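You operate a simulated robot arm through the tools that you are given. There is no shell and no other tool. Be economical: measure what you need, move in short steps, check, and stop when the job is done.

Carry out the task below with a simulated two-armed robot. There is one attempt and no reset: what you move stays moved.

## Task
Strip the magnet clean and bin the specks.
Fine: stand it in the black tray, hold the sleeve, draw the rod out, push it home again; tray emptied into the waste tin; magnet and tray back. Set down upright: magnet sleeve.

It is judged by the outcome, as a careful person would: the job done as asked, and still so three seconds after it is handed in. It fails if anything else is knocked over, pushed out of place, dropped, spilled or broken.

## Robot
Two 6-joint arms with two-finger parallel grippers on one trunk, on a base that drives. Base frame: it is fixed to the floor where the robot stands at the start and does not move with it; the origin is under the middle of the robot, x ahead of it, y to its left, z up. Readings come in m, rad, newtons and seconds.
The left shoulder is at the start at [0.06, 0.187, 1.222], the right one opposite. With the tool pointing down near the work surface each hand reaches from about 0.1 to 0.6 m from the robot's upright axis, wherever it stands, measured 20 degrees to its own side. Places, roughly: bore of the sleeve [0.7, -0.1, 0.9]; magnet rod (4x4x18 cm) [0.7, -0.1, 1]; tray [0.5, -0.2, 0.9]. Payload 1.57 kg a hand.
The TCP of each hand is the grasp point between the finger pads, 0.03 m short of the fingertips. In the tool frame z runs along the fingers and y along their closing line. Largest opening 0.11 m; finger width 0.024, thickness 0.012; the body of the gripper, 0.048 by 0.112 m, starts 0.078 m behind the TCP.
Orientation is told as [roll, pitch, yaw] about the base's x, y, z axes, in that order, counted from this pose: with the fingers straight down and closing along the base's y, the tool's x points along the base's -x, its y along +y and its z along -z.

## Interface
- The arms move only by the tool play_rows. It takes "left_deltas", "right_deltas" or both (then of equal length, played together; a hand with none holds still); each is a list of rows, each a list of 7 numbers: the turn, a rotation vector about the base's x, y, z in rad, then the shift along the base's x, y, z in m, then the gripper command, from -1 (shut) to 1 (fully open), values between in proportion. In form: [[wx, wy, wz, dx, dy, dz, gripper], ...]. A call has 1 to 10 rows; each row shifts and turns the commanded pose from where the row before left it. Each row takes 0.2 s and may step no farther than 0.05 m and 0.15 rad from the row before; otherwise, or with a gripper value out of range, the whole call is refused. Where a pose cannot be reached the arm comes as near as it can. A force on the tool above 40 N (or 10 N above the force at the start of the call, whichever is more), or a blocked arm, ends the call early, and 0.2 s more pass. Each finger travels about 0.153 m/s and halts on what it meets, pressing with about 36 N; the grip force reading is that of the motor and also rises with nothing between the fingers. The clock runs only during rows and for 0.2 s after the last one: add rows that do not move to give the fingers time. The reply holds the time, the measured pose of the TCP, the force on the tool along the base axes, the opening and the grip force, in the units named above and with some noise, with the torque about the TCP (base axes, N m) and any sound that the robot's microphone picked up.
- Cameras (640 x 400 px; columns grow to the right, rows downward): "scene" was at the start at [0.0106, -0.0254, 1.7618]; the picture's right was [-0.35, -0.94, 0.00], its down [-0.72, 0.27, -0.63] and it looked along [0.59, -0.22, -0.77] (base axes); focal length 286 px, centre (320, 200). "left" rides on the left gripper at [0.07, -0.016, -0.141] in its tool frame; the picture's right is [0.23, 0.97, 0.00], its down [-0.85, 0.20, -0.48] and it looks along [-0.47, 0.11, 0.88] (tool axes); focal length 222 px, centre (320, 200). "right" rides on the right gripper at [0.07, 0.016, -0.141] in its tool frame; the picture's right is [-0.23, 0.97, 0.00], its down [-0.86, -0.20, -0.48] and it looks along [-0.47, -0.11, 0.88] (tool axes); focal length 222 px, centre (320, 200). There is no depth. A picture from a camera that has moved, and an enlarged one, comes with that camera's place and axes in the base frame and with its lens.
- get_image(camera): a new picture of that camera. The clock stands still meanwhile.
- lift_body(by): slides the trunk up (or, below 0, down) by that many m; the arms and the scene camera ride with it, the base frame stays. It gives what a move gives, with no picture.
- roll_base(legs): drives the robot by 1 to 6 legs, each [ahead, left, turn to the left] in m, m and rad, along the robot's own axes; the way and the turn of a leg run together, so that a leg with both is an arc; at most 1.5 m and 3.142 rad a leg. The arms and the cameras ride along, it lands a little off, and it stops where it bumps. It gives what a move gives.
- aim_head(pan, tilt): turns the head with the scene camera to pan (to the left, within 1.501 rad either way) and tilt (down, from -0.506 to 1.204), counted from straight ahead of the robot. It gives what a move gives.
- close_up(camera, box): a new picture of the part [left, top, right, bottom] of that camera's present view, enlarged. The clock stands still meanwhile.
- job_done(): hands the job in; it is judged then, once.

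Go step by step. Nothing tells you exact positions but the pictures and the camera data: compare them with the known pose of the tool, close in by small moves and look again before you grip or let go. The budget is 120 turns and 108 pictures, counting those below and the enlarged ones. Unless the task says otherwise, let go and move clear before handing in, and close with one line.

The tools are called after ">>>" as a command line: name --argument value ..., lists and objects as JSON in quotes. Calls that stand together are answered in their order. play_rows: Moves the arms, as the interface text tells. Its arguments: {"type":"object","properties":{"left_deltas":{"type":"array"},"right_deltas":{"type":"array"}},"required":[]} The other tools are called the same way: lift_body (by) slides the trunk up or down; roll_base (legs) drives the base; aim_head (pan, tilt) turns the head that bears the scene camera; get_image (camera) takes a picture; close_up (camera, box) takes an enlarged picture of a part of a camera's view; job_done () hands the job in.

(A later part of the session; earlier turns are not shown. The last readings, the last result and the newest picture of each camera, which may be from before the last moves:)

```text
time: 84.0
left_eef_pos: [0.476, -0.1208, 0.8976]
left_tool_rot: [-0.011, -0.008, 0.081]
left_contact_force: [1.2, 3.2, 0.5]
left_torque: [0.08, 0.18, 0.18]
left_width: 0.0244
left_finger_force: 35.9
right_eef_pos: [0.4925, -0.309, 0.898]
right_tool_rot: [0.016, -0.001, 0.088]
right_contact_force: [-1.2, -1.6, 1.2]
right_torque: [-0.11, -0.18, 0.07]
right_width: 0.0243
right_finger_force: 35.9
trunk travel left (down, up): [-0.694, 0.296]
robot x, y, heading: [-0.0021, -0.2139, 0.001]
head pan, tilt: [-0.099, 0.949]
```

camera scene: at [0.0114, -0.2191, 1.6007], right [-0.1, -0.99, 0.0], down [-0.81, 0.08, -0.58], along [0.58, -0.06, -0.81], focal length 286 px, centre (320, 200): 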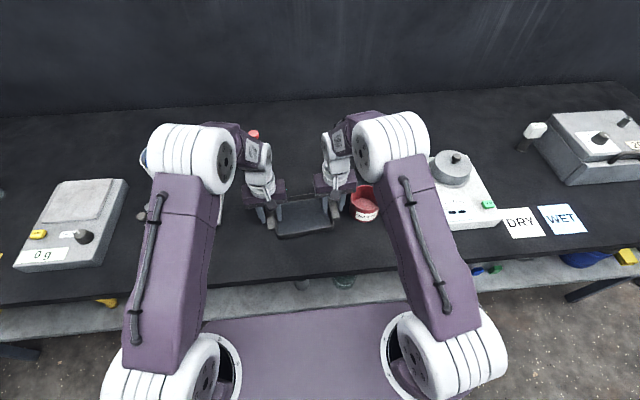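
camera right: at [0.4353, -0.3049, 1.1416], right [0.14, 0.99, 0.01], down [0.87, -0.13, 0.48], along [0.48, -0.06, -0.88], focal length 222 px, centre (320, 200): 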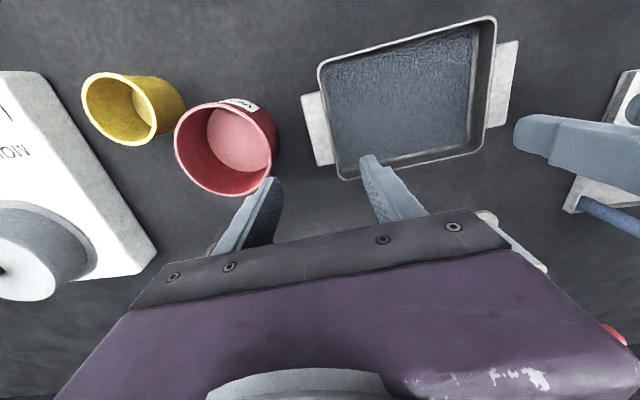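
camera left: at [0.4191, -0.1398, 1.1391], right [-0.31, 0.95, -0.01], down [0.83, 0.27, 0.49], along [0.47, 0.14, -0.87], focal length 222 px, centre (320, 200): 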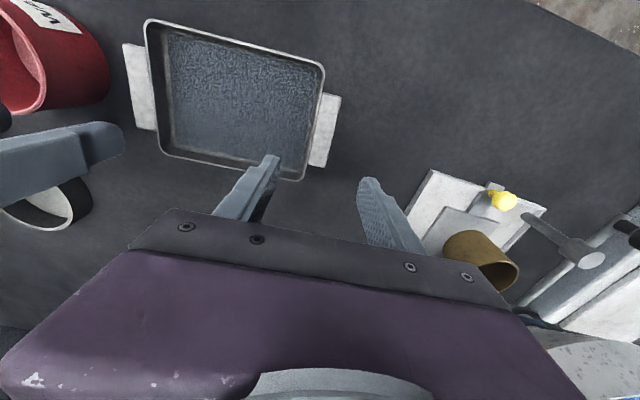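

The grip is balanced: both fingers are loaded at 36 N with almost no net force. I lift a few centimetres together and check the weight.

>>> play_rows --left_deltas '[[0, 0, 0, 0, 0, 0.008, -1], [0, 0, 0, 0, 0, 0.012, -1], [0, 0, 0, 0, 0, 0.02, -1], [0, 0, 0, 0, 0, 0, -1]]' --right_deltas '[[0, 0, 0, 0, 0, 0.008, -1], [0, 0, 0, 0, 0, 0.012, -1], [0, 0, 0, 0, 0, 0.02, -1], [0, 0, 0, 0, 0, 0, -1]]'

>>> get_image --camera "right"

```text
time: 85.0
left_eef_pos: [0.4769, -0.1205, 0.9379]
left_tool_rot: [-0.007, -0.009, 0.083]
left_contact_force: [4.0, -21.7, -1.4]
left_torque: [-0.11, -0.01, 0.37]
left_width: 0.0245
left_finger_force: 35.5
right_eef_pos: [0.4927, -0.3099, 0.9365]
right_tool_rot: [0.015, -0.001, 0.085]
right_contact_force: [-4.4, 22.2, 0.0]
right_torque: [0.32, 0.03, 0.14]
right_width: 0.0246
right_finger_force: 35.9
trunk travel left (down, up): [-0.694, 0.296]
robot x, y, heading: [-0.0001, -0.2158, 0.001]
head pan, tilt: [-0.099, 0.949]
```

```text
17 pictures are left
camera right: at [0.4216, -0.3025, 1.0796], right [0.14, 0.99, 0.02], down [0.87, -0.13, 0.47], along [0.47, -0.05, -0.88], focal length 222 px, centre (320, 200)
```

right: 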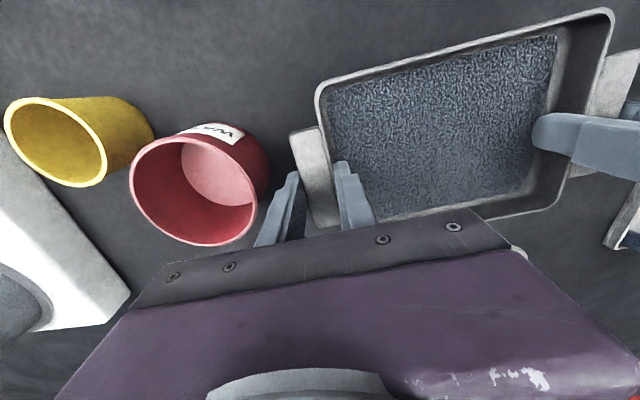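

The tray lifts easily. But its steep walls mean it must tip well past vertical to empty, more than the wrists could turn from this straight-down grip. I'll set it back, and re-grip with the hands pitched toward me first so they have that much travel.

>>> play_rows --left_deltas '[[0, 0, 0, 0, -0.0007, -0.015, -1], [0, 0, 0, 0, 0, -0.015, -1], [0, 0, 0, 0, 0, -0.009, -1], [0, 0, 0, 0, 0, 0, -1], [0, 0, 0, 0, 0, 0, -0.4], [0, 0, 0, 0, 0, 0, -0.05], [0, 0, 0, 0, 0, 0.03, -0.05], [0, 0, 0, 0, 0, 0.04, -0.05], [0, 0, 0, 0, 0, 0.05, -0.05], [0, 0, 0, 0, 0, 0.05, -0.05]]' --right_deltas '[[0, 0, 0, 0, 0.0007, -0.015, -1], [0, 0, 0, 0, 0, -0.015, -1], [0, 0, 0, 0, 0, -0.009, -1], [0, 0, 0, 0, 0, 0, -1], [0, 0, 0, 0, 0, 0, -0.4], [0, 0, 0, 0, 0, 0, -0.05], [0, 0, 0, 0, 0, 0.03, -0.05], [0, 0, 0, 0, 0, 0.04, -0.05], [0, 0, 0, 0, 0, 0.05, -0.05], [0, 0, 0, 0, 0, 0.05, -0.05]]'

>>> get_image --camera "left"

```text
time: 87.2
left_eef_pos: [0.4744, -0.1202, 1.0698]
left_tool_rot: [-0.006, -0.009, 0.081]
left_contact_force: [-0.3, 0.2, -0.3]
left_torque: [-0.03, 0.0, -0.03]
left_width: 0.052
left_finger_force: 0.0
right_eef_pos: [0.4892, -0.309, 1.0702]
right_tool_rot: [0.015, -0.001, 0.087]
right_contact_force: [0.2, -0.8, 0.4]
right_torque: [-0.02, 0.0, 0.02]
right_width: 0.0521
right_finger_force: 0.1
trunk travel left (down, up): [-0.694, 0.296]
robot x, y, heading: [0.0005, -0.2144, 0.001]
head pan, tilt: [-0.099, 0.949]
```

```text
16 pictures are left
camera left: at [0.4062, -0.1416, 1.2098], right [-0.31, 0.95, -0.01], down [0.83, 0.27, 0.48], along [0.46, 0.14, -0.88], focal length 222 px, centre (320, 200)
```

left: 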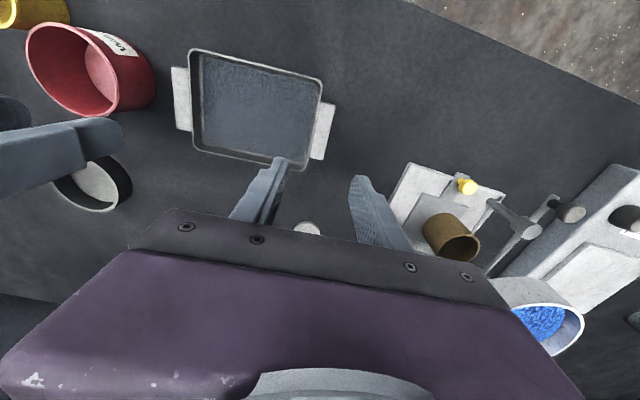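

The tray is back flat. I test, with empty hands, whether both arms can reach the near-horizontal pour orientation here.

>>> play_rows --left_deltas '[[0.0124, -0.149, 0, 0, 0, 0, -0.05], [0.0124, -0.149, 0, 0, 0, 0, -0.05], [0.0124, -0.149, 0, 0, 0, 0, -0.05], [0.0124, -0.149, 0, 0, 0, 0, -0.05], [0.0124, -0.149, 0, 0, 0, 0, -0.05], [0.0124, -0.149, 0, 0, 0, 0, -0.05], [0.0124, -0.149, 0, 0, 0, 0, -0.05], [0.0124, -0.149, 0, 0, 0, 0, -0.05], [0.0124, -0.149, 0, 0, 0, 0, -0.05], [0, 0, 0, 0, 0, 0, -0.05]]' --right_deltas '[[0.0124, -0.149, 0, 0, 0, 0, -0.05], [0.0124, -0.149, 0, 0, 0, 0, -0.05], [0.0124, -0.149, 0, 0, 0, 0, -0.05], [0.0124, -0.149, 0, 0, 0, 0, -0.05], [0.0124, -0.149, 0, 0, 0, 0, -0.05], [0.0124, -0.149, 0, 0, 0, 0, -0.05], [0.0124, -0.149, 0, 0, 0, 0, -0.05], [0.0124, -0.149, 0, 0, 0, 0, -0.05], [0.0124, -0.149, 0, 0, 0, 0, -0.05], [0, 0, 0, 0, 0, 0, -0.05]]'

```text
time: 89.5
left_eef_pos: [0.4769, -0.1342, 1.1207]
left_tool_rot: [0.039, -1.346, 0.039]
left_contact_force: [0.7, -0.4, 0.4]
left_torque: [0.01, 0.0, 0.0]
left_width: 0.0524
left_finger_force: 0.1
left hand out of reach, approached as far as the arm can: row 8, 9
right_eef_pos: [0.4992, -0.3214, 1.0974]
right_tool_rot: [-0.238, -1.27, 0.258]
right_contact_force: [0.0, -0.5, -0.4]
right_torque: [0.0, 0.01, -0.03]
right_width: 0.0525
right_finger_force: 0.1
right hand out of reach, approached as far as the arm can: row 5, 6, 7, 9
trunk travel left (down, up): [-0.694, 0.296]
robot x, y, heading: [0.0001, -0.2139, -0.001]
head pan, tilt: [-0.099, 0.949]
```

Both arms nearly reach it; standing further back and lower should clear the limit. I raise the hands, lower the trunk, and back the base a bit, then test again.

>>> play_rows --left_deltas '[[0, 0, 0, 0, 0, 0.03, -0.05], [0, 0, 0, 0.01, 0, 0.03, -0.05], [0, 0, 0, 0.01, 0, 0.03, -0.05], [0, 0, 0, 0, 0, 0, -0.05]]' --right_deltas '[[0, 0, 0, 0, 0, 0.03, -0.05], [0, 0, 0, 0.01, 0, 0.04, -0.05], [0, 0, 0, 0.01, 0, 0.04, -0.05], [0, 0, 0, 0, 0, 0, -0.05]]'

>>> lift_body --by -0.15

>>> roll_base --legs '[[-0.08, 0, 0]]'

>>> get_image --camera "scene"

```text
time: 90.5
left_eef_pos: [0.4975, -0.1335, 1.2106]
left_tool_rot: [-0.001, -1.352, 0.076]
left_contact_force: [0.4, -0.2, 0.3]
left_torque: [0.06, 0.0, 0.0]
left_width: 0.0523
left_finger_force: 0.1
right_eef_pos: [0.5182, -0.3202, 1.2085]
right_tool_rot: [-0.174, -1.28, 0.205]
right_contact_force: [-0.1, -0.4, 0.1]
right_torque: [-0.01, -0.03, -0.04]
right_width: 0.0521
right_finger_force: 0.1
trunk travel left (down, up): [-0.694, 0.296]
robot x, y, heading: [0.0007, -0.212, 0.001]
head pan, tilt: [-0.099, 0.949]
```

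```text
time: 92.2
left_eef_pos: [0.4971, -0.1323, 1.0612]
left_tool_rot: [-0.003, -1.357, 0.078]
left_contact_force: [0.0, 0.2, 0.4]
left_torque: [0.03, 0.0, 0.01]
left_width: 0.0524
left_finger_force: 0.0
right_eef_pos: [0.5185, -0.3194, 1.0585]
right_tool_rot: [-0.176, -1.279, 0.204]
right_contact_force: [-0.6, -0.1, 0.0]
right_torque: [-0.01, 0.04, 0.01]
right_width: 0.0523
right_finger_force: 0.0
trunk travel left (down, up): [-0.544, 0.446]
robot x, y, heading: [-0.0006, -0.2151, 0.001]
head pan, tilt: [-0.099, 0.949]
```

```text
time: 93.3
left_eef_pos: [0.4161, -0.1331, 1.0616]
left_tool_rot: [-0.005, -1.355, 0.079]
left_contact_force: [0.3, 0.4, 0.5]
left_torque: [0.0, -0.02, -0.02]
left_width: 0.0526
left_finger_force: 0.0
right_eef_pos: [0.4369, -0.3182, 1.0589]
right_tool_rot: [-0.176, -1.283, 0.206]
right_contact_force: [-1.3, 0.4, -0.2]
right_torque: [0.0, 0.06, -0.03]
right_width: 0.0523
right_finger_force: 0.0
trunk travel left (down, up): [-0.544, 0.446]
robot x, y, heading: [-0.0836, -0.2151, -0.001]
head pan, tilt: [-0.099, 0.949]
```

```text
15 pictures are left
camera scene: at [-0.0707, -0.2193, 1.451], right [-0.1, -1.0, 0.0], down [-0.81, 0.08, -0.58], along [0.58, -0.06, -0.81], focal length 286 px, centre (320, 200)
```

scene: 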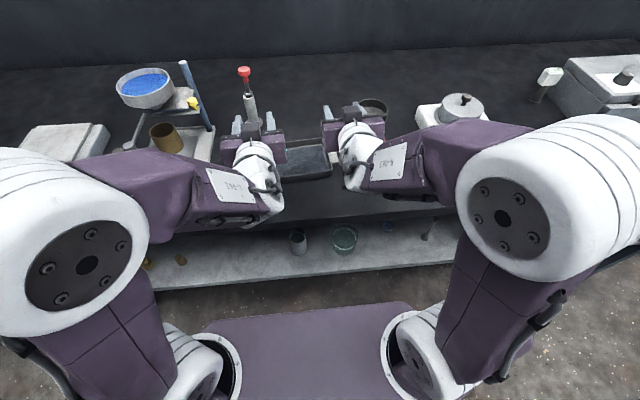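

The forearms now run level, which gives much more wrist travel. I test pitching further while moving slightly forward.

>>> play_rows --left_deltas '[[0.0124, -0.149, 0, 0.02, 0, 0, -0.05], [0.0124, -0.149, 0, 0.02, 0, 0, -0.05], [0.0124, -0.149, 0, 0.02, 0, 0, -0.05], [0.0124, -0.149, 0, 0.01, 0, 0, -0.05], [0, 0, 0, 0, 0, 0, -0.05]]' --right_deltas '[[0.0124, -0.149, 0, 0.02, 0, 0, -0.05], [0.0124, -0.149, 0, 0.02, 0, 0, -0.05], [0.0124, -0.149, 0, 0.02, 0, 0, -0.05], [0.0124, -0.149, 0, 0.01, 0, 0, -0.05], [0, 0, 0, 0, 0, 0, -0.05]]'

```text
time: 94.5
left_eef_pos: [0.4884, -0.1346, 1.0634]
left_tool_rot: [3.117, -1.189, -3.039]
left_contact_force: [-0.2, 0.9, 0.7]
left_torque: [0.03, 0.04, -0.02]
left_width: 0.0523
left_finger_force: 0.0
right_eef_pos: [0.5108, -0.2971, 1.0729]
right_tool_rot: [-3.046, -1.257, 3.061]
right_contact_force: [0.6, 1.4, -0.2]
right_torque: [0.03, 0.01, 0.01]
right_width: 0.0521
right_finger_force: 0.0
right hand out of reach, approached as far as the arm can: row 3, 4
trunk travel left (down, up): [-0.544, 0.446]
robot x, y, heading: [-0.0805, -0.2102, -0.003]
head pan, tilt: [-0.099, 0.949]
```

Both arms can now pitch to about 105°–110°. With a 0.35 rad head start in the grip, that gives about 120° of tray tilt. I rotate both hands back for the grip.

>>> play_rows --left_deltas '[[-0.0124, 0.149, 0, -0.01, 0, 0.01, -0.05], [-0.0124, 0.149, 0, -0.01, 0, 0.01, -0.05], [-0.0124, 0.149, 0, -0.01, 0, 0.01, -0.05], [-0.0124, 0.149, 0, 0, 0, 0.01, -0.05], [-0.0124, 0.149, 0, 0, 0, 0.01, -0.05], [-0.0124, 0.149, 0, 0, 0, 0, -0.05], [-0.0124, 0.149, 0, 0, 0, 0, -0.05], [-0.0124, 0.149, 0, 0, 0, 0, -0.05], [-0.0124, 0.149, 0, 0, 0, 0, -0.05], [-0.0124, 0.149, 0, 0, 0, 0, -0.05]]' --right_deltas '[[-0.0124, 0.149, 0, -0.01, 0, 0.01, -0.05], [-0.0124, 0.149, 0, -0.01, 0, 0.01, -0.05], [-0.0124, 0.149, 0, -0.01, 0, 0.01, -0.05], [-0.0124, 0.149, 0, 0, 0, 0.01, -0.05], [-0.0124, 0.149, 0, 0, 0, 0.01, -0.05], [-0.0124, 0.149, 0, 0, 0, 0, -0.05], [-0.0124, 0.149, 0, 0, 0, 0, -0.05], [-0.0124, 0.149, 0, 0, 0, 0, -0.05], [-0.0124, 0.149, 0, 0, 0, 0, -0.05], [-0.0124, 0.149, 0, 0, 0, 0, -0.05]]'

>>> play_rows --left_deltas '[[-0.0124, 0.149, 0, 0, 0, 0, -0.05], [-0.0124, 0.149, 0, 0, 0, 0, -0.05], [-0.0124, 0.149, 0, 0, 0, 0, -0.05], [-0.0124, 0.149, 0, 0, 0, 0, -0.05], [0, 0, 0, 0, 0, 0, -0.05]]' --right_deltas '[[-0.0124, 0.149, 0, 0, 0, 0, -0.05], [-0.0124, 0.149, 0, 0, 0, 0, -0.05], [-0.0124, 0.149, 0, 0, 0, 0, -0.05], [-0.0124, 0.149, 0, 0, 0, 0, -0.05], [0, 0, 0, 0, 0, 0, -0.05]]'

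>>> roll_base --legs '[[0.08, 0, 0]]'

```text
time: 96.7
left_eef_pos: [0.4609, -0.1327, 1.1097]
left_tool_rot: [-0.007, -0.451, 0.08]
left_contact_force: [0.8, 1.2, -0.3]
left_torque: [-0.04, 0.02, -0.02]
left_width: 0.0522
left_finger_force: 0.0
right_eef_pos: [0.4863, -0.2977, 1.1178]
right_tool_rot: [-0.074, -0.379, 0.123]
right_contact_force: [0.1, 0.1, -0.5]
right_torque: [0.0, 0.02, -0.02]
right_width: 0.0524
right_finger_force: 0.0
trunk travel left (down, up): [-0.544, 0.446]
robot x, y, heading: [-0.0832, -0.2137, 0.002]
head pan, tilt: [-0.099, 0.949]
```

```text
time: 97.9
left_eef_pos: [0.3898, -0.1178, 1.0619]
left_tool_rot: [-0.01, 0.142, 0.082]
left_contact_force: [0.0, -0.5, -0.4]
left_torque: [0.0, 0.0, 0.0]
left_width: 0.0523
left_finger_force: 0.1
left hand out of reach, approached as far as the arm can: row 2, 3, 4
right_eef_pos: [0.3799, -0.3201, 1.0474]
right_tool_rot: [-0.05, 0.211, 0.118]
right_contact_force: [-0.5, -0.3, 0.1]
right_torque: [-0.03, -0.02, -0.01]
right_width: 0.0522
right_finger_force: 0.1
right hand out of reach, approached as far as the arm can: row 1, 2, 3, 4
trunk travel left (down, up): [-0.544, 0.446]
robot x, y, heading: [-0.0806, -0.2147, -0.0]
head pan, tilt: [-0.099, 0.949]
```

```text
time: 98.9
left_eef_pos: [0.4715, -0.1181, 1.0625]
left_tool_rot: [-0.006, 0.143, 0.081]
left_contact_force: [0.8, 0.1, -0.3]
left_torque: [0.01, 0.01, 0.0]
left_width: 0.0523
left_finger_force: 0.0
right_eef_pos: [0.4616, -0.3191, 1.0468]
right_tool_rot: [-0.05, 0.21, 0.118]
right_contact_force: [0.2, -0.4, -0.3]
right_torque: [0.03, 0.02, 0.02]
right_width: 0.052
right_finger_force: 0.1
trunk travel left (down, up): [-0.544, 0.446]
robot x, y, heading: [-0.0015, -0.2177, -0.0]
head pan, tilt: [-0.099, 0.949]
```

Both hands are back above the tray. I square them up at about 0.25 rad pitch and lower to just above the rim.

>>> play_rows --left_deltas '[[-0.009, 0.107, 0, 0.001, -0.001, -0.03, -0.05], [0, 0, 0, 0.001, -0.001, -0.03, -0.05], [0, 0, 0, 0.001, -0.001, -0.035, -0.05], [0, 0, 0, 0.001, 0, -0.037, -0.05], [0, 0, 0, 0, 0, 0, -0.05]]' --right_deltas '[[0.05, 0.04, -0.035, 0.008, 0.003, -0.03, -0.05], [0, 0, 0, 0.008, 0.003, -0.03, -0.05], [0, 0, 0, 0.008, 0.002, -0.03, -0.05], [0, 0, 0, 0.007, 0.002, -0.027, -0.05], [0, 0, 0, 0, 0, 0, -0.05]]'

>>> get_image --camera "right"

>>> get_image --camera "left"

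```text
time: 100.1
left_eef_pos: [0.4694, -0.1206, 0.9271]
left_tool_rot: [-0.008, 0.247, 0.082]
left_contact_force: [0.5, 1.3, 1.6]
left_torque: [0.02, -0.03, 0.01]
left_width: 0.0526
left_finger_force: 0.0
left hand out of reach, approached as far as the arm can: row 1
right_eef_pos: [0.4916, -0.3099, 0.9286]
right_tool_rot: [0.002, 0.241, 0.096]
right_contact_force: [0.2, 1.3, 1.0]
right_torque: [-0.01, -0.03, 0.04]
right_width: 0.0522
right_finger_force: 0.0
trunk travel left (down, up): [-0.544, 0.446]
robot x, y, heading: [-0.0021, -0.2123, 0.002]
head pan, tilt: [-0.099, 0.949]
```

```text
14 pictures are left
camera right: at [0.4558, -0.2973, 1.0835], right [0.13, 0.99, -0.05], down [0.96, -0.11, 0.26], along [0.25, -0.08, -0.96], focal length 222 px, centre (320, 200)
```

right: 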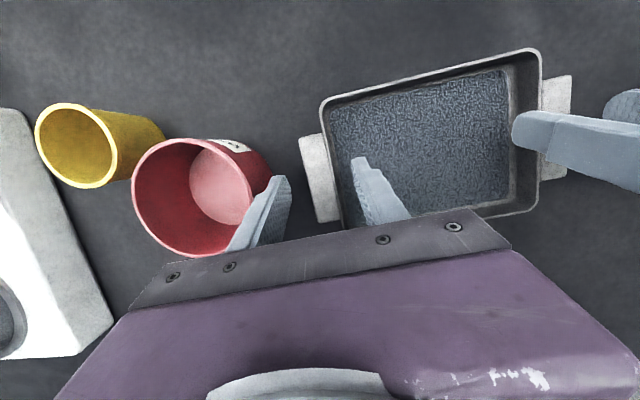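

```text
13 pictures are left
camera left: at [0.4378, -0.1398, 1.0801], right [-0.3, 0.95, 0.05], down [0.93, 0.28, 0.25], along [0.23, 0.12, -0.97], focal length 222 px, centre (320, 200)
```

left: 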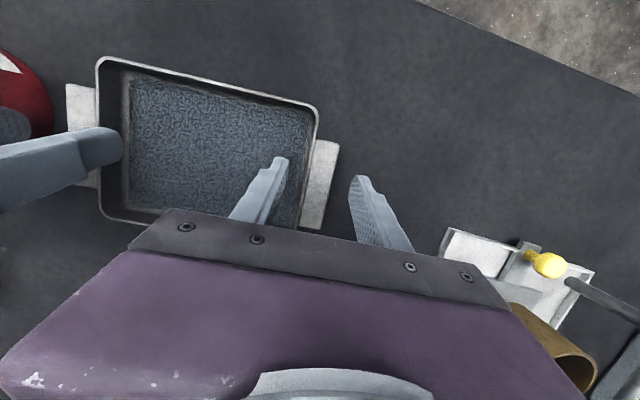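

Both straddle well. The tin's rim turns out higher than I assumed, with centre (0.488, -0.407) and rim z≈0.92. I lower to grip depth.

>>> play_rows --left_deltas '[[0, 0, 0, 0.003, 0, -0.012, -0.05], [0, 0, 0, 0.003, 0, -0.01, -0.05], [0, 0, 0, 0, 0, -0.005, -0.05], [0, 0, 0, 0, 0, 0, -0.35], [0, 0, 0, 0, 0, 0, -0.35]]' --right_deltas '[[0, 0, 0, 0, 0, -0.012, -0.05], [0, 0, -0.012, 0, 0.0005, -0.01, -0.05], [0, 0, 0, 0, 0, -0.006, -0.05], [0, 0, 0, 0, 0, 0, -0.35], [0, 0, 0, 0, 0, 0, -0.35]]'

```text
time: 101.3
left_eef_pos: [0.4745, -0.1216, 0.8997]
left_tool_rot: [-0.007, 0.247, 0.082]
left_contact_force: [0.8, 0.6, 0.4]
left_torque: [-0.05, 0.04, 0.0]
left_width: 0.0359
left_finger_force: 0.1
right_eef_pos: [0.4926, -0.3083, 0.902]
right_tool_rot: [0.004, 0.246, 0.083]
right_contact_force: [-0.3, -0.7, 0.2]
right_torque: [0.02, 0.0, 0.02]
right_width: 0.0358
right_finger_force: 0.0
trunk travel left (down, up): [-0.544, 0.446]
robot x, y, heading: [-0.0041, -0.2144, -0.0]
head pan, tilt: [-0.099, 0.949]
```

No contact yet and everything is aligned. I close with a small outward shift of each hand so both fingers load evenly.

>>> play_rows --left_deltas '[[0, 0, 0, 0, 0.001, 0, -0.5], [0, 0, 0, 0, 0.0005, 0, -1], [0, 0, 0, 0, 0, 0, -1], [0, 0, 0, 0, 0, 0, -1]]' --right_deltas '[[0, 0, 0, 0, -0.001, -0.001, -0.5], [0, 0, 0, 0, -0.0005, 0, -1], [0, 0, 0, 0, 0, 0, -1], [0, 0, 0, 0, 0, 0, -1]]'

```text
time: 102.3
left_eef_pos: [0.4762, -0.1205, 0.9001]
left_tool_rot: [-0.01, 0.246, 0.081]
left_contact_force: [3.3, -15.6, 0.1]
left_torque: [-0.33, 0.19, 0.39]
left_width: 0.0242
left_finger_force: 36.3
right_eef_pos: [0.493, -0.3091, 0.9]
right_tool_rot: [0.006, 0.243, 0.085]
right_contact_force: [-3.6, 13.8, 2.8]
right_torque: [0.28, 0.01, 0.22]
right_width: 0.0245
right_finger_force: 36.4
trunk travel left (down, up): [-0.544, 0.446]
robot x, y, heading: [-0.0004, -0.2117, 0.001]
head pan, tilt: [-0.099, 0.949]
```

The tray is gripped firmly. I lift it straight up a little, then raise it higher while beginning a mild forward tilt that stays well below the spilling angle.

>>> play_rows --left_deltas '[[0, 0, 0, 0, -0.0006, 0.008, -1], [0, 0, 0, 0, 0, 0.012, -1], [0, 0, 0, 0, 0, 0.015, -1], [0.0065, -0.075, 0, 0, 0, 0.015, -1], [0.0065, -0.075, 0, 0, 0, 0.015, -1], [0.0065, -0.075, 0, 0, 0, 0.015, -1], [0.0065, -0.075, 0, 0, 0, 0.02, -1], [0.0065, -0.075, 0, 0, 0, 0.02, -1], [0.0065, -0.075, 0, 0, 0, 0.02, -1], [0, 0, 0, 0, 0, 0, -1]]' --right_deltas '[[0, 0, 0, 0, 0.0006, 0.008, -1], [0, 0, 0, 0, 0, 0.012, -1], [0, 0, 0, 0, 0, 0.015, -1], [0.0065, -0.075, 0, 0, 0, 0.015, -1], [0.0065, -0.075, 0, 0, 0, 0.015, -1], [0.0065, -0.075, 0, 0, 0, 0.015, -1], [0.0065, -0.075, 0, 0, 0, 0.02, -1], [0.0065, -0.075, 0, 0, 0, 0.02, -1], [0.0065, -0.075, 0, 0, 0, 0.02, -1], [0, 0, 0, 0, 0, 0, -1]]'

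>>> get_image --camera "scene"

```text
time: 104.5
left_eef_pos: [0.4767, -0.1205, 1.0386]
left_tool_rot: [-0.006, -0.206, 0.081]
left_contact_force: [8.7, -15.6, 3.9]
left_torque: [-0.64, -0.6, 0.65]
left_width: 0.0244
left_finger_force: 35.8
right_eef_pos: [0.4946, -0.3085, 1.0399]
right_tool_rot: [0.007, -0.205, 0.084]
right_contact_force: [-8.6, 16.2, -5.6]
right_torque: [-0.2, 0.55, 0.71]
right_width: 0.0247
right_finger_force: 36.4
trunk travel left (down, up): [-0.544, 0.446]
robot x, y, heading: [-0.0005, -0.2158, 0.0]
head pan, tilt: [-0.099, 0.949]
```

```text
12 pictures are left
camera scene: at [0.0115, -0.2192, 1.451], right [-0.1, -1.0, 0.0], down [-0.81, 0.08, -0.58], along [0.58, -0.06, -0.81], focal length 286 px, centre (320, 200)
```

scene: 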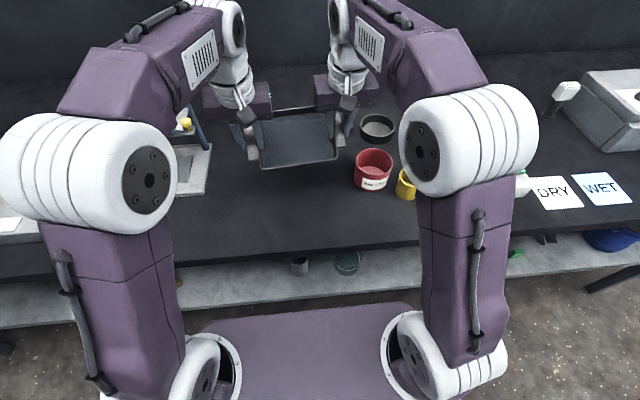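

The tray is held well, tilted about 26°. I drive right and back so it hangs over the tin's line with room for the wrists.

>>> roll_base --legs '[[-0.13, -0.192, 0]]'

>>> get_image --camera "scene"

```text
time: 106.3
left_eef_pos: [0.3445, -0.3129, 1.0384]
left_tool_rot: [-0.009, -0.203, 0.078]
left_contact_force: [10.4, -17.2, 3.5]
left_torque: [-0.71, -0.21, 0.64]
left_width: 0.0245
left_finger_force: 36.0
right_eef_pos: [0.3613, -0.5015, 1.0421]
right_tool_rot: [0.007, -0.209, 0.079]
right_contact_force: [-10.8, 17.4, -5.4]
right_torque: [-0.11, 0.14, 0.83]
right_width: 0.0245
right_finger_force: 36.2
trunk travel left (down, up): [-0.544, 0.446]
robot x, y, heading: [-0.1331, -0.4025, -0.0]
head pan, tilt: [-0.099, 0.949]
```

```text
11 pictures are left
camera scene: at [-0.1213, -0.4106, 1.451], right [-0.1, -0.99, 0.0], down [-0.81, 0.08, -0.58], along [0.58, -0.06, -0.81], focal length 286 px, centre (320, 200)
```

scene: 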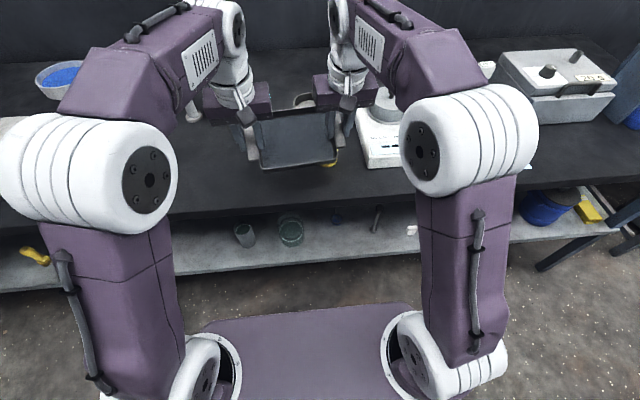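

The tray is centred on the tin's y, still in front of it. I move it forward over the tin while tilting to about 60°, which the walls still contain.

>>> play_rows --left_deltas '[[0.0083, -0.0996, 0, 0.022, 0, 0, -1], [0.0083, -0.0996, 0, 0.022, 0, 0, -1], [0.0083, -0.0996, 0, 0.022, 0, 0, -1], [0.0083, -0.0996, 0, 0.022, 0, 0, -1], [0.0083, -0.0996, 0, 0.022, 0, 0, -1], [0.0083, -0.0996, 0, 0.02, 0, 0, -1], [0, 0, 0, 0, 0, 0, -1]]' --right_deltas '[[0.0083, -0.0996, 0, 0.022, 0, 0, -1], [0.0083, -0.0996, 0, 0.022, 0, 0, -1], [0.0083, -0.0996, 0, 0.022, 0, 0, -1], [0.0083, -0.0996, 0, 0.022, 0, 0, -1], [0.0083, -0.0996, 0, 0.022, 0, 0, -1], [0.0083, -0.0996, 0, 0.02, 0, 0, -1], [0, 0, 0, 0, 0, 0, -1]]'

>>> get_image --camera "scene"

```text
time: 107.9
left_eef_pos: [0.4748, -0.3134, 1.0396]
left_tool_rot: [-0.003, -0.807, 0.077]
left_contact_force: [1.1, 2.7, 2.4]
left_torque: [-0.19, -0.4, 0.14]
left_width: 0.0243
left_finger_force: 36.0
right_eef_pos: [0.4897, -0.5017, 1.0403]
right_tool_rot: [0.008, -0.808, 0.08]
right_contact_force: [-0.9, -2.9, -3.4]
right_torque: [-0.35, 0.46, 0.16]
right_width: 0.0243
right_finger_force: 36.0
trunk travel left (down, up): [-0.544, 0.446]
robot x, y, heading: [-0.1343, -0.407, -0.005]
head pan, tilt: [-0.099, 0.949]
```

```text
10 pictures are left
camera scene: at [-0.1216, -0.4103, 1.451], right [-0.1, -0.99, 0.0], down [-0.81, 0.08, -0.58], along [0.58, -0.06, -0.81], focal length 286 px, centre (320, 200)
```

scene: 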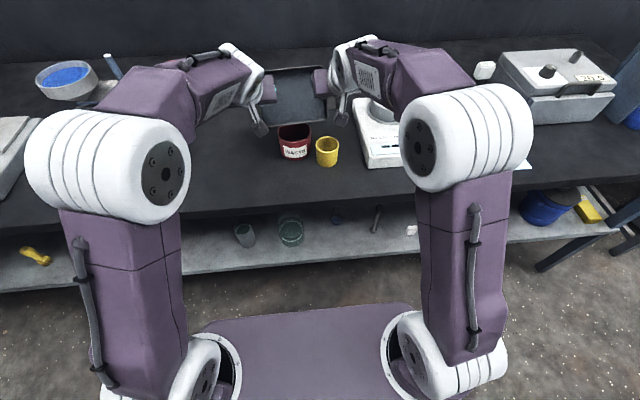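

The lip is aligned over the tin at 60° tilt. I tip it further to about 90°, lowering slightly.

>>> play_rows --left_deltas '[[0.0083, -0.0996, 0, 0, 0, -0.004, -1], [0.0083, -0.0996, 0, 0, 0, -0.004, -1], [0.0083, -0.0996, 0, 0, 0, -0.004, -1], [0.0083, -0.0996, 0, 0, 0, -0.004, -1], [0.0083, -0.0996, 0, 0, 0, -0.004, -1], [0, 0, 0, 0, 0, 0, -1]]' --right_deltas '[[0.0083, -0.0996, 0, 0, 0, -0.004, -1], [0.0083, -0.0996, 0, 0, 0, -0.004, -1], [0.0083, -0.0996, 0, 0, 0, -0.004, -1], [0.0083, -0.0996, 0, 0, 0, -0.004, -1], [0.0083, -0.0996, 0, 0, 0, -0.004, -1], [0, 0, 0, 0, 0, 0, -1]]'

```text
time: 108.8
left_eef_pos: [0.4738, -0.317, 1.0234]
left_tool_rot: [0.008, -1.161, 0.061]
left_contact_force: [2.1, -1.3, 1.5]
left_torque: [-0.84, 0.42, 0.11]
left_width: 0.0245
left_finger_force: 36.3
right_eef_pos: [0.49, -0.5042, 1.0324]
right_tool_rot: [-0.021, -1.001, 0.09]
right_contact_force: [-1.9, 0.9, -4.4]
right_torque: [0.2, -0.36, 0.17]
right_width: 0.0244
right_finger_force: 35.8
right hand out of reach, approached as far as the arm can: row 2, 3, 4
trunk travel left (down, up): [-0.544, 0.446]
robot x, y, heading: [-0.1303, -0.4045, -0.003]
head pan, tilt: [-0.099, 0.949]
stopped in row 4 (left hand): the force on the tool passed its limit (the readings are from after the stop); the commanded pose is now the measured one
```

The right arm hit its limit at this low height. I'll tilt back to 60° in sync, raise the tray, then lower the trunk further to give the wrists more room.

>>> play_rows --left_deltas '[[-0.0098, 0.118, 0, 0, 0.001, 0.01, -1], [-0.0098, 0.118, 0, 0, 0.001, 0.015, -1], [-0.0098, 0.118, 0, 0, 0.001, 0.025, -1], [0, 0, 0.015, 0, 0, 0.03, -1], [0, 0, 0, 0, 0, 0.03, -1], [0, 0, 0, 0, 0, 0.016, -1], [0, 0, 0, 0, 0, 0, -1]]' --right_deltas '[[-0.0054, 0.065, 0, 0, 0.001, 0.007, -1], [-0.0054, 0.065, 0, 0, 0.001, 0.012, -1], [-0.0054, 0.065, 0, 0, 0.001, 0.022, -1], [0.01, 0, -0.01, 0, 0, 0.03, -1], [0, 0, 0, 0, 0, 0.03, -1], [0, 0, 0, 0, 0, 0.016, -1], [0, 0, 0, 0, 0, 0, -1]]'

```text
time: 109.5
left_eef_pos: [0.4753, -0.3177, 1.0449]
left_tool_rot: [0.002, -0.972, 0.065]
left_contact_force: [4.4, -0.3, -3.0]
left_torque: [-0.34, 0.12, 0.33]
left_width: 0.0245
left_finger_force: 36.0
left hand out of reach, approached as far as the arm can: row 2
right_eef_pos: [0.4941, -0.5058, 1.0439]
right_tool_rot: [-0.039, -0.981, 0.087]
right_contact_force: [-4.1, 0.2, 0.6]
right_torque: [0.62, 0.0, 0.45]
right_width: 0.025
right_finger_force: 35.9
right hand out of reach, approached as far as the arm can: row 1, 2
trunk travel left (down, up): [-0.544, 0.446]
robot x, y, heading: [-0.1303, -0.4044, -0.005]
head pan, tilt: [-0.099, 0.949]
stopped in row 3 (left hand): the force on the tool passed its limit (the readings are from after the stop); the commanded pose is now the measured one
```

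Both hands are back in sync at about 0.97 rad pitch. I raise straight up without rotating.

>>> play_rows --left_deltas '[[0, 0, 0, 0, 0, 0.015, -1], [0, 0, 0, 0, 0, 0.02, -1], [0, 0, 0, 0, 0, 0.02, -1], [0, 0, 0, 0, 0, 0.02, -1], [0, 0, 0, 0, 0, 0.02, -1], [0, 0, 0, 0, 0, 0, -1]]' --right_deltas '[[0, 0, 0, 0, 0, 0.015, -1], [0, 0, 0, 0, 0, 0.02, -1], [0, 0, 0, 0, 0, 0.02, -1], [0, 0, 0, 0, 0, 0.02, -1], [0, 0, 0, 0, 0, 0.02, -1], [0, 0, 0, 0, 0, 0, -1]]'

>>> get_image --camera "scene"

```text
time: 110.9
left_eef_pos: [0.4761, -0.318, 1.1388]
left_tool_rot: [0.005, -0.973, 0.062]
left_contact_force: [5.5, -4.8, -3.4]
left_torque: [-0.28, -0.21, 0.43]
left_width: 0.0245
left_finger_force: 35.7
right_eef_pos: [0.4936, -0.5058, 1.1405]
right_tool_rot: [-0.04, -0.982, 0.088]
right_contact_force: [-6.1, 4.6, 1.8]
right_torque: [0.77, 0.38, 0.71]
right_width: 0.0252
right_finger_force: 36.1
trunk travel left (down, up): [-0.544, 0.446]
robot x, y, heading: [-0.1325, -0.4032, 0.0]
head pan, tilt: [-0.099, 0.949]
```

```text
9 pictures are left
camera scene: at [-0.1207, -0.4103, 1.451], right [-0.1, -0.99, 0.0], down [-0.81, 0.08, -0.58], along [0.58, -0.06, -0.81], focal length 286 px, centre (320, 200)
```

scene: 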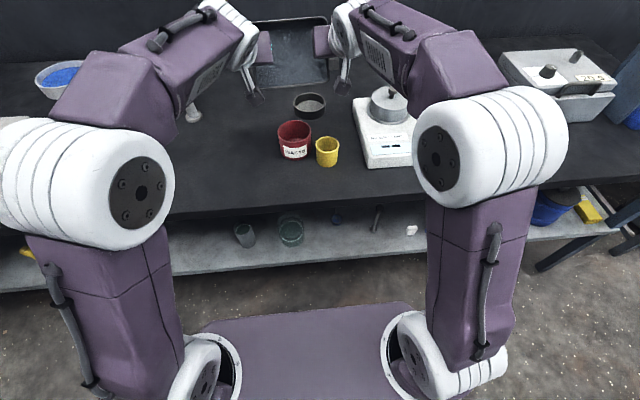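

The tray is secure. I lower the trunk 0.11 m to bring it back down over the tin with better wrist room.

>>> lift_body --by -0.11

>>> play_rows --left_deltas '[[0.0083, -0.0996, 0, 0, 0, 0, -1], [0.0083, -0.0996, 0, 0, 0, 0, -1], [0.0083, -0.0996, 0, 0, 0, 0, -1], [0, 0, 0, 0, 0, 0, -1]]' --right_deltas '[[0.0083, -0.0996, 0, 0, 0, 0, -1], [0.0083, -0.0996, 0, 0, 0, 0, -1], [0.0083, -0.0996, 0, 0, 0, 0, -1], [0, 0, 0, 0, 0, 0, -1]]'

```text
time: 112.3
left_eef_pos: [0.4747, -0.3192, 1.0304]
left_tool_rot: [0.003, -0.975, 0.063]
left_contact_force: [4.8, -8.3, -2.3]
left_torque: [-0.37, 0.13, 0.15]
left_width: 0.0243
left_finger_force: 36.2
right_eef_pos: [0.4948, -0.5054, 1.0309]
right_tool_rot: [-0.04, -0.983, 0.09]
right_contact_force: [-4.7, 9.4, 1.4]
right_torque: [0.78, 0.05, 0.59]
right_width: 0.0253
right_finger_force: 35.8
trunk travel left (down, up): [-0.434, 0.556]
robot x, y, heading: [-0.1349, -0.4043, -0.004]
head pan, tilt: [-0.099, 0.949]
```

```text
time: 113.3
left_eef_pos: [0.4747, -0.3197, 1.0288]
left_tool_rot: [0.022, -1.268, 0.039]
left_contact_force: [7.8, -33.6, -6.5]
left_torque: [-0.12, 0.37, -0.31]
left_width: 0.0244
left_finger_force: 36.0
right_eef_pos: [0.4949, -0.5077, 1.0305]
right_tool_rot: [-0.058, -1.209, 0.089]
right_contact_force: [-6.9, 32.3, 4.3]
right_torque: [1.16, -0.19, 1.15]
right_width: 0.0254
right_finger_force: 36.2
right hand out of reach, approached as far as the arm can: row 3
trunk travel left (down, up): [-0.434, 0.556]
robot x, y, heading: [-0.1302, -0.4058, -0.004]
head pan, tilt: [-0.099, 0.949]
```

Tilt is about 85° now, with the right arm again near its limit and some tension between hands. I relieve the tension, raise, and lower the trunk once more.

>>> play_rows --left_deltas '[[0, 0, 0, 0, -0.0012, 0.015, -1], [0, 0, 0, 0, 0, 0.02, -1], [0, 0, 0, 0, 0, 0.025, -1], [0, 0, 0, 0, 0, 0.025, -1], [0, 0, 0, 0, 0, 0.025, -1], [0, 0, 0, 0, 0, 0, -1]]' --right_deltas '[[0, 0, 0, 0, 0.0012, 0.015, -1], [0, 0, 0, 0, 0, 0.02, -1], [0, 0, 0, 0, 0, 0.025, -1], [0, 0, 0, 0, 0, 0.025, -1], [0, 0, 0, 0, 0, 0.025, -1], [0, 0, 0, 0, 0, 0, -1]]'

>>> lift_body --by -0.11

>>> get_image --camera "scene"

```text
time: 114.7
left_eef_pos: [0.4757, -0.3218, 1.1402]
left_tool_rot: [0.017, -1.275, 0.044]
left_contact_force: [8.6, -34.4, -4.7]
left_torque: [-0.48, 0.68, -0.28]
left_width: 0.0243
left_finger_force: 36.0
right_eef_pos: [0.4959, -0.5097, 1.1416]
right_tool_rot: [-0.068, -1.21, 0.091]
right_contact_force: [-8.7, 33.4, 2.5]
right_torque: [1.17, -0.54, 1.29]
right_width: 0.0253
right_finger_force: 35.5
trunk travel left (down, up): [-0.434, 0.556]
robot x, y, heading: [-0.1319, -0.4061, -0.007]
head pan, tilt: [-0.099, 0.949]
```

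```text
time: 116.1
left_eef_pos: [0.4756, -0.3217, 1.0311]
left_tool_rot: [0.02, -1.277, 0.041]
left_contact_force: [7.9, -34.6, -6.6]
left_torque: [-0.16, 0.3, -0.33]
left_width: 0.0248
left_finger_force: 35.5
right_eef_pos: [0.4943, -0.5097, 1.0305]
right_tool_rot: [-0.07, -1.21, 0.093]
right_contact_force: [-8.8, 34.9, 4.5]
right_torque: [1.11, -0.08, 1.23]
right_width: 0.0253
right_finger_force: 36.4
trunk travel left (down, up): [-0.324, 0.666]
robot x, y, heading: [-0.1294, -0.4052, -0.005]
head pan, tilt: [-0.099, 0.949]
```

```text
8 pictures are left
camera scene: at [-0.1212, -0.4103, 1.2311], right [-0.1, -0.99, 0.0], down [-0.81, 0.08, -0.58], along [0.58, -0.06, -0.81], focal length 286 px, centre (320, 200)
```

scene: 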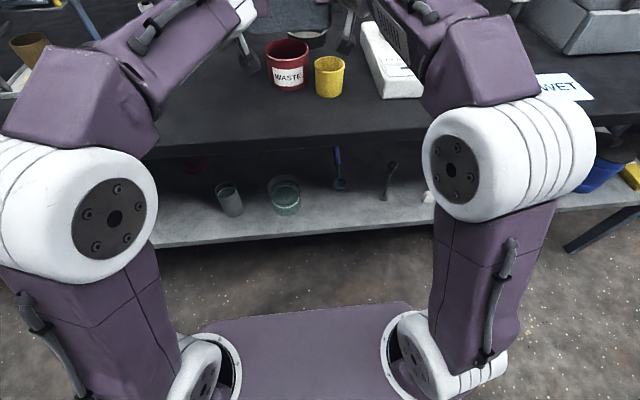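

The tin is straight below. With the trunk lower, I ease the hands together slightly and continue tipping past vertical, drawing back a little to keep the lip over the tin.

>>> play_rows --left_deltas '[[0, 0, 0, 0, -0.0015, 0, -1], [0.0075, -0.09, 0, -0.004, -0.0005, 0, -1], [0.0075, -0.09, 0, -0.004, 0, 0, -1], [0.0075, -0.09, 0, -0.004, 0, 0, -1], [0, 0, 0, 0, 0, 0, -1]]' --right_deltas '[[0, 0, 0, 0, 0.0015, 0, -1], [0.0085, -0.105, 0, -0.004, 0.0005, 0, -1], [0.0085, -0.105, 0, -0.004, 0, 0, -1], [0.0085, -0.105, 0, -0.004, 0, 0, -1], [0, 0, 0, 0, 0, 0, -1]]'

>>> aim_head --pan 0.0 --tilt 0.5

>>> get_image --camera "scene"

```text
time: 117.3
left_eef_pos: [0.4628, -0.3237, 1.0271]
left_tool_rot: [0.392, -1.535, -0.334]
left_contact_force: [12.1, -37.7, -6.6]
left_torque: [0.25, 0.25, -0.3]
left_width: 0.0245
left_finger_force: 36.2
right_eef_pos: [0.4855, -0.5115, 1.029]
right_tool_rot: [-0.112, -1.453, 0.117]
right_contact_force: [-11.2, 38.8, 5.3]
right_torque: [0.98, -0.04, 1.62]
right_width: 0.0263
right_finger_force: 36.3
right hand out of reach, approached as far as the arm can: row 4
trunk travel left (down, up): [-0.324, 0.666]
robot x, y, heading: [-0.1352, -0.4034, -0.004]
head pan, tilt: [-0.099, 0.949]
```

```text
time: 118.2
left_eef_pos: [0.4643, -0.3247, 1.0273]
left_tool_rot: [0.356, -1.538, -0.3]
left_contact_force: [11.5, -38.1, -7.8]
left_torque: [0.34, 0.41, -0.29]
left_width: 0.0245
left_finger_force: 36.7
right_eef_pos: [0.4862, -0.5111, 1.0293]
right_tool_rot: [-0.122, -1.451, 0.127]
right_contact_force: [-11.3, 38.5, 6.3]
right_torque: [0.97, -0.2, 1.53]
right_width: 0.0265
right_finger_force: 35.6
trunk travel left (down, up): [-0.324, 0.666]
robot x, y, heading: [-0.1303, -0.404, -0.001]
head pan, tilt: [0.0, 0.499]
```

```text
7 pictures are left
camera scene: at [-0.1025, -0.4031, 1.2684], right [0.0, -1.0, 0.0], down [-0.48, 0.0, -0.88], along [0.88, 0.0, -0.48], focal length 286 px, centre (320, 200)
```

scene: 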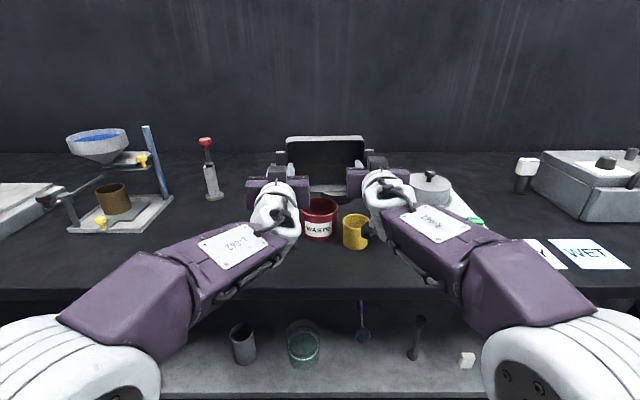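

Very clear view: the lip is right over the tin at about 98° tilt, and everything else is in place. The right hand is slightly twisted relative to the tray, so I correct that before tipping further.

>>> play_rows --left_deltas '[[0, 0, 0, 0, -0.0005, 0.008, -1], [0, 0, 0, 0, 0, 0.008, -1], [0, 0, 0, 0, 0, 0, -1]]' --right_deltas '[[0.02, 0, 0.035, 0, 0.001, 0.008, -1], [0.02, 0, 0.035, 0, 0.001, 0.008, -1], [0, 0, 0, 0, 0, 0, -1]]'

```text
time: 119.0
left_eef_pos: [0.4626, -0.3227, 1.0459]
left_tool_rot: [0.392, -1.541, -0.326]
left_contact_force: [8.0, -27.7, -2.2]
left_torque: [0.52, -0.08, -0.24]
left_width: 0.0244
left_finger_force: 36.3
right_eef_pos: [0.4867, -0.5112, 1.0451]
right_tool_rot: [0.208, -1.454, -0.136]
right_contact_force: [-8.7, 28.8, 0.1]
right_torque: [-0.25, 0.11, 1.27]
right_width: 0.0247
right_finger_force: 36.1
trunk travel left (down, up): [-0.324, 0.666]
robot x, y, heading: [-0.1331, -0.4082, -0.002]
head pan, tilt: [0.0, 0.499]
```

Better. I continue tipping past vertical in small steps.

>>> play_rows --left_deltas '[[0.006, -0.07, 0, -0.004, -0.0005, 0.002, -1], [0.006, -0.07, 0, -0.004, -0.0005, 0.002, -1], [0.006, -0.07, 0, -0.004, 0, 0.002, -1], [0.006, -0.07, 0, -0.004, 0, 0.002, -1], [0, 0, 0, 0, 0, 0, -1]]' --right_deltas '[[0.007, -0.085, 0.01, -0.004, 0.001, 0.002, -1], [0.007, -0.085, 0.01, -0.004, 0.001, 0.002, -1], [0.007, -0.085, 0, -0.004, 0, 0.002, -1], [0.007, -0.085, 0, -0.004, 0, 0.002, -1], [0, 0, 0, 0, 0, 0, -1]]'

```text
time: 119.4
left_eef_pos: [0.4601, -0.3251, 1.044]
left_tool_rot: [2.564, -1.541, -2.505]
left_contact_force: [5.1, 0.6, -1.4]
left_torque: [0.27, -0.05, 0.32]
left_width: 0.0245
left_finger_force: 36.2
right_eef_pos: [0.4836, -0.5129, 1.0445]
right_tool_rot: [0.246, -1.487, -0.181]
right_contact_force: [-5.1, -0.8, 0.7]
right_torque: [-0.12, 0.12, 0.67]
right_width: 0.0248
right_finger_force: 36.0
right hand out of reach, approached as far as the arm can: row 1
trunk travel left (down, up): [-0.324, 0.666]
robot x, y, heading: [-0.1345, -0.4022, -0.003]
head pan, tilt: [0.0, 0.499]
stopped in row 2 (left hand): the force on the tool passed its limit (the readings are from after the stop); the commanded pose is now the measured one
```

At about 102° the right arm limits again, likely because the tray's yaw turns that hand inward. I rotate the held tray by -0.08 in yaw to square both hands, then tip on.

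>>> play_rows --left_deltas '[[0, 0, -0.03, 0.003, 0.0003, 0.003, -1], [0, 0, -0.03, 0.003, 0.0003, 0.003, -1], [0, 0, -0.02, 0.0015, 0, 0.003, -1], [0, 0, 0, 0, 0, 0, -1]]' --right_deltas '[[0, 0, -0.03, -0.003, -0.0003, 0.003, -1], [0, 0, -0.03, -0.003, -0.0003, 0.003, -1], [0, 0, -0.02, -0.0015, 0, 0.003, -1], [0, 0, 0, 0, 0, 0, -1]]'

>>> play_rows --left_deltas '[[0, -0.05, 0, -0.003, 0, 0.002, -1], [0, -0.05, 0, -0.003, 0, 0.002, -1], [0, -0.05, 0, -0.003, 0, 0.002, -1], [0, -0.05, 0, -0.003, 0, 0.002, -1], [0, 0, 0, 0, 0, 0, -1]]' --right_deltas '[[0, -0.075, 0, -0.003, 0, 0.002, -1], [0, -0.075, 0, -0.003, 0, 0.002, -1], [0, -0.075, 0, -0.003, 0, 0.002, -1], [0, -0.075, 0, -0.003, 0, 0.002, -1], [0, 0, 0, 0, 0, 0, -1]]'

>>> close_up --camera "scene" --box '[260, 120, 400, 250]'

```text
time: 120.4
left_eef_pos: [0.4675, -0.3236, 1.0541]
left_tool_rot: [2.58, -1.541, -2.602]
left_contact_force: [7.0, 0.8, -1.7]
left_torque: [0.25, -0.01, 0.5]
left_width: 0.0244
left_finger_force: 35.9
right_eef_pos: [0.4757, -0.513, 1.0544]
right_tool_rot: [0.255, -1.486, -0.27]
right_contact_force: [-7.0, -0.8, 0.2]
right_torque: [-0.16, 0.07, 0.89]
right_width: 0.0248
right_finger_force: 35.8
trunk travel left (down, up): [-0.324, 0.666]
robot x, y, heading: [-0.1334, -0.4059, -0.005]
head pan, tilt: [0.0, 0.499]
```

```text
time: 121.6
left_eef_pos: [0.4562, -0.3237, 1.0627]
left_tool_rot: [3.06, -1.343, -3.078]
left_contact_force: [6.7, -4.8, 0.3]
left_torque: [0.22, -0.39, 0.33]
left_width: 0.0244
left_finger_force: 36.1
right_eef_pos: [0.4641, -0.5141, 1.0611]
right_tool_rot: [3.029, -1.349, -3.042]
right_contact_force: [-6.9, 5.4, -2.3]
right_torque: [-0.44, 0.39, 0.81]
right_width: 0.0247
right_finger_force: 36.4
trunk travel left (down, up): [-0.324, 0.666]
robot x, y, heading: [-0.1297, -0.4061, -0.0]
head pan, tilt: [0.0, 0.499]
```

```text
3.08 times, centred on (330, 185) of scene
camera zoom: at [-0.1025, -0.4031, 1.2685], right [0.0, -1.0, 0.0], down [-0.48, 0.0, -0.88], along [0.88, 0.0, -0.48], focal length 879 px, centre (289, 246)
```

zoom: 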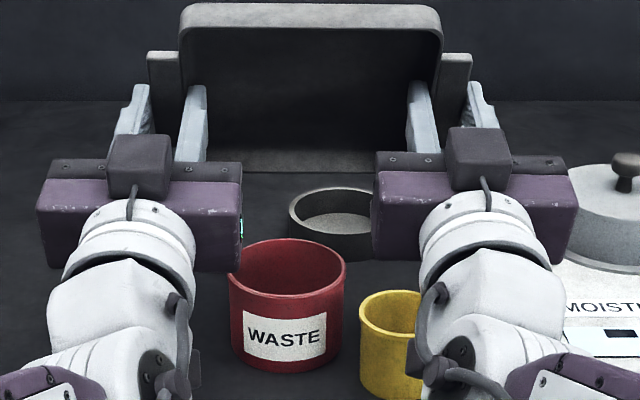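

The tray is now about 117° over, interior facing down, with the lip above the tin. I centre it a centimetre left, tip slightly more, give it a gentle jiggle and let it drain.

>>> play_rows --left_deltas '[[0, -0.05, 0, -0.002, 0.005, 0, -1], [0, -0.05, 0, -0.002, 0.005, 0, -1], [0, 0, 0, 0, 0, 0.006, -1], [0, 0, 0, 0, 0, -0.006, -1], [0, 0, 0, 0, 0, 0.006, -1], [0, 0, 0, 0, 0, -0.006, -1], [0, 0, 0, 0, 0, 0, -1], [0, 0, 0, 0, 0, 0, -1]]' --right_deltas '[[0, -0.05, 0, -0.002, 0.005, 0, -1], [0, -0.05, 0, -0.002, 0.005, 0, -1], [0, 0, 0, 0, 0, 0.006, -1], [0, 0, 0, 0, 0, -0.006, -1], [0, 0, 0, 0, 0, 0.006, -1], [0, 0, 0, 0, 0, -0.006, -1], [0, 0, 0, 0, 0, 0, -1], [0, 0, 0, 0, 0, 0, -1]]'

```text
time: 123.4
left_eef_pos: [0.451, -0.3137, 1.0616]
left_tool_rot: [3.077, -1.247, -3.095]
left_contact_force: [6.4, -1.8, -2.1]
left_torque: [0.36, 0.2, 0.46]
left_width: 0.0243
left_finger_force: 35.9
right_eef_pos: [0.4606, -0.5045, 1.0608]
right_tool_rot: [3.058, -1.249, -3.07]
right_contact_force: [-5.1, 2.3, -0.2]
right_torque: [-0.22, -0.17, 0.69]
right_width: 0.0247
right_finger_force: 35.8
trunk travel left (down, up): [-0.324, 0.666]
robot x, y, heading: [-0.1349, -0.403, -0.003]
head pan, tilt: [0.0, 0.499]
```

Drained. Now I reverse: rotate the tray back up in sync before raising the trunk.

>>> play_rows --left_deltas '[[0, 0.12, 0, 0.003, 0, 0, -1], [0, 0.12, 0, 0.003, 0, 0, -1], [0, 0.12, 0, 0.003, 0, 0, -1], [0, 0.12, 0, 0.003, 0, 0, -1], [0, 0.12, 0, 0.003, 0, 0, -1], [0, 0.12, 0, 0.003, 0, 0, -1], [0, 0, 0, 0, 0, 0, -1]]' --right_deltas '[[0, 0.12, 0, 0.003, 0, 0, -1], [0, 0.12, 0, 0.003, 0, 0, -1], [0, 0.12, 0, 0.003, 0, 0, -1], [0, 0.12, 0, 0.003, 0, 0, -1], [0, 0.12, 0, 0.003, 0, 0, -1], [0, 0.12, 0, 0.003, 0, 0, -1], [0, 0, 0, 0, 0, 0, -1]]'

>>> close_up --camera "scene" --box '[260, 120, 400, 250]'

```text
time: 125.0
left_eef_pos: [0.4689, -0.3115, 1.0636]
left_tool_rot: [0.021, -1.226, -0.028]
left_contact_force: [6.3, -36.6, 0.6]
left_torque: [-0.47, 0.32, -0.58]
left_width: 0.0245
left_finger_force: 36.5
left hand out of reach, approached as far as the arm can: row 5
right_eef_pos: [0.4768, -0.5006, 1.0618]
right_tool_rot: [0.043, -1.169, -0.057]
right_contact_force: [-6.4, 35.3, -3.0]
right_torque: [0.07, -0.28, 1.5]
right_width: 0.025
right_finger_force: 35.8
trunk travel left (down, up): [-0.324, 0.666]
robot x, y, heading: [-0.1326, -0.4036, -0.002]
head pan, tilt: [0.0, 0.499]
```

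```text
3.08 times, centred on (330, 185) of scene
camera zoom: at [-0.103, -0.4031, 1.2685], right [0.0, -1.0, 0.0], down [-0.48, 0.0, -0.88], along [0.88, 0.0, -0.48], focal length 879 px, centre (289, 246)
```

zoom: 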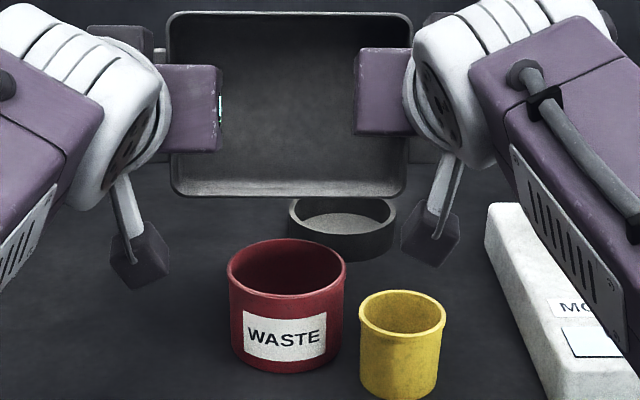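

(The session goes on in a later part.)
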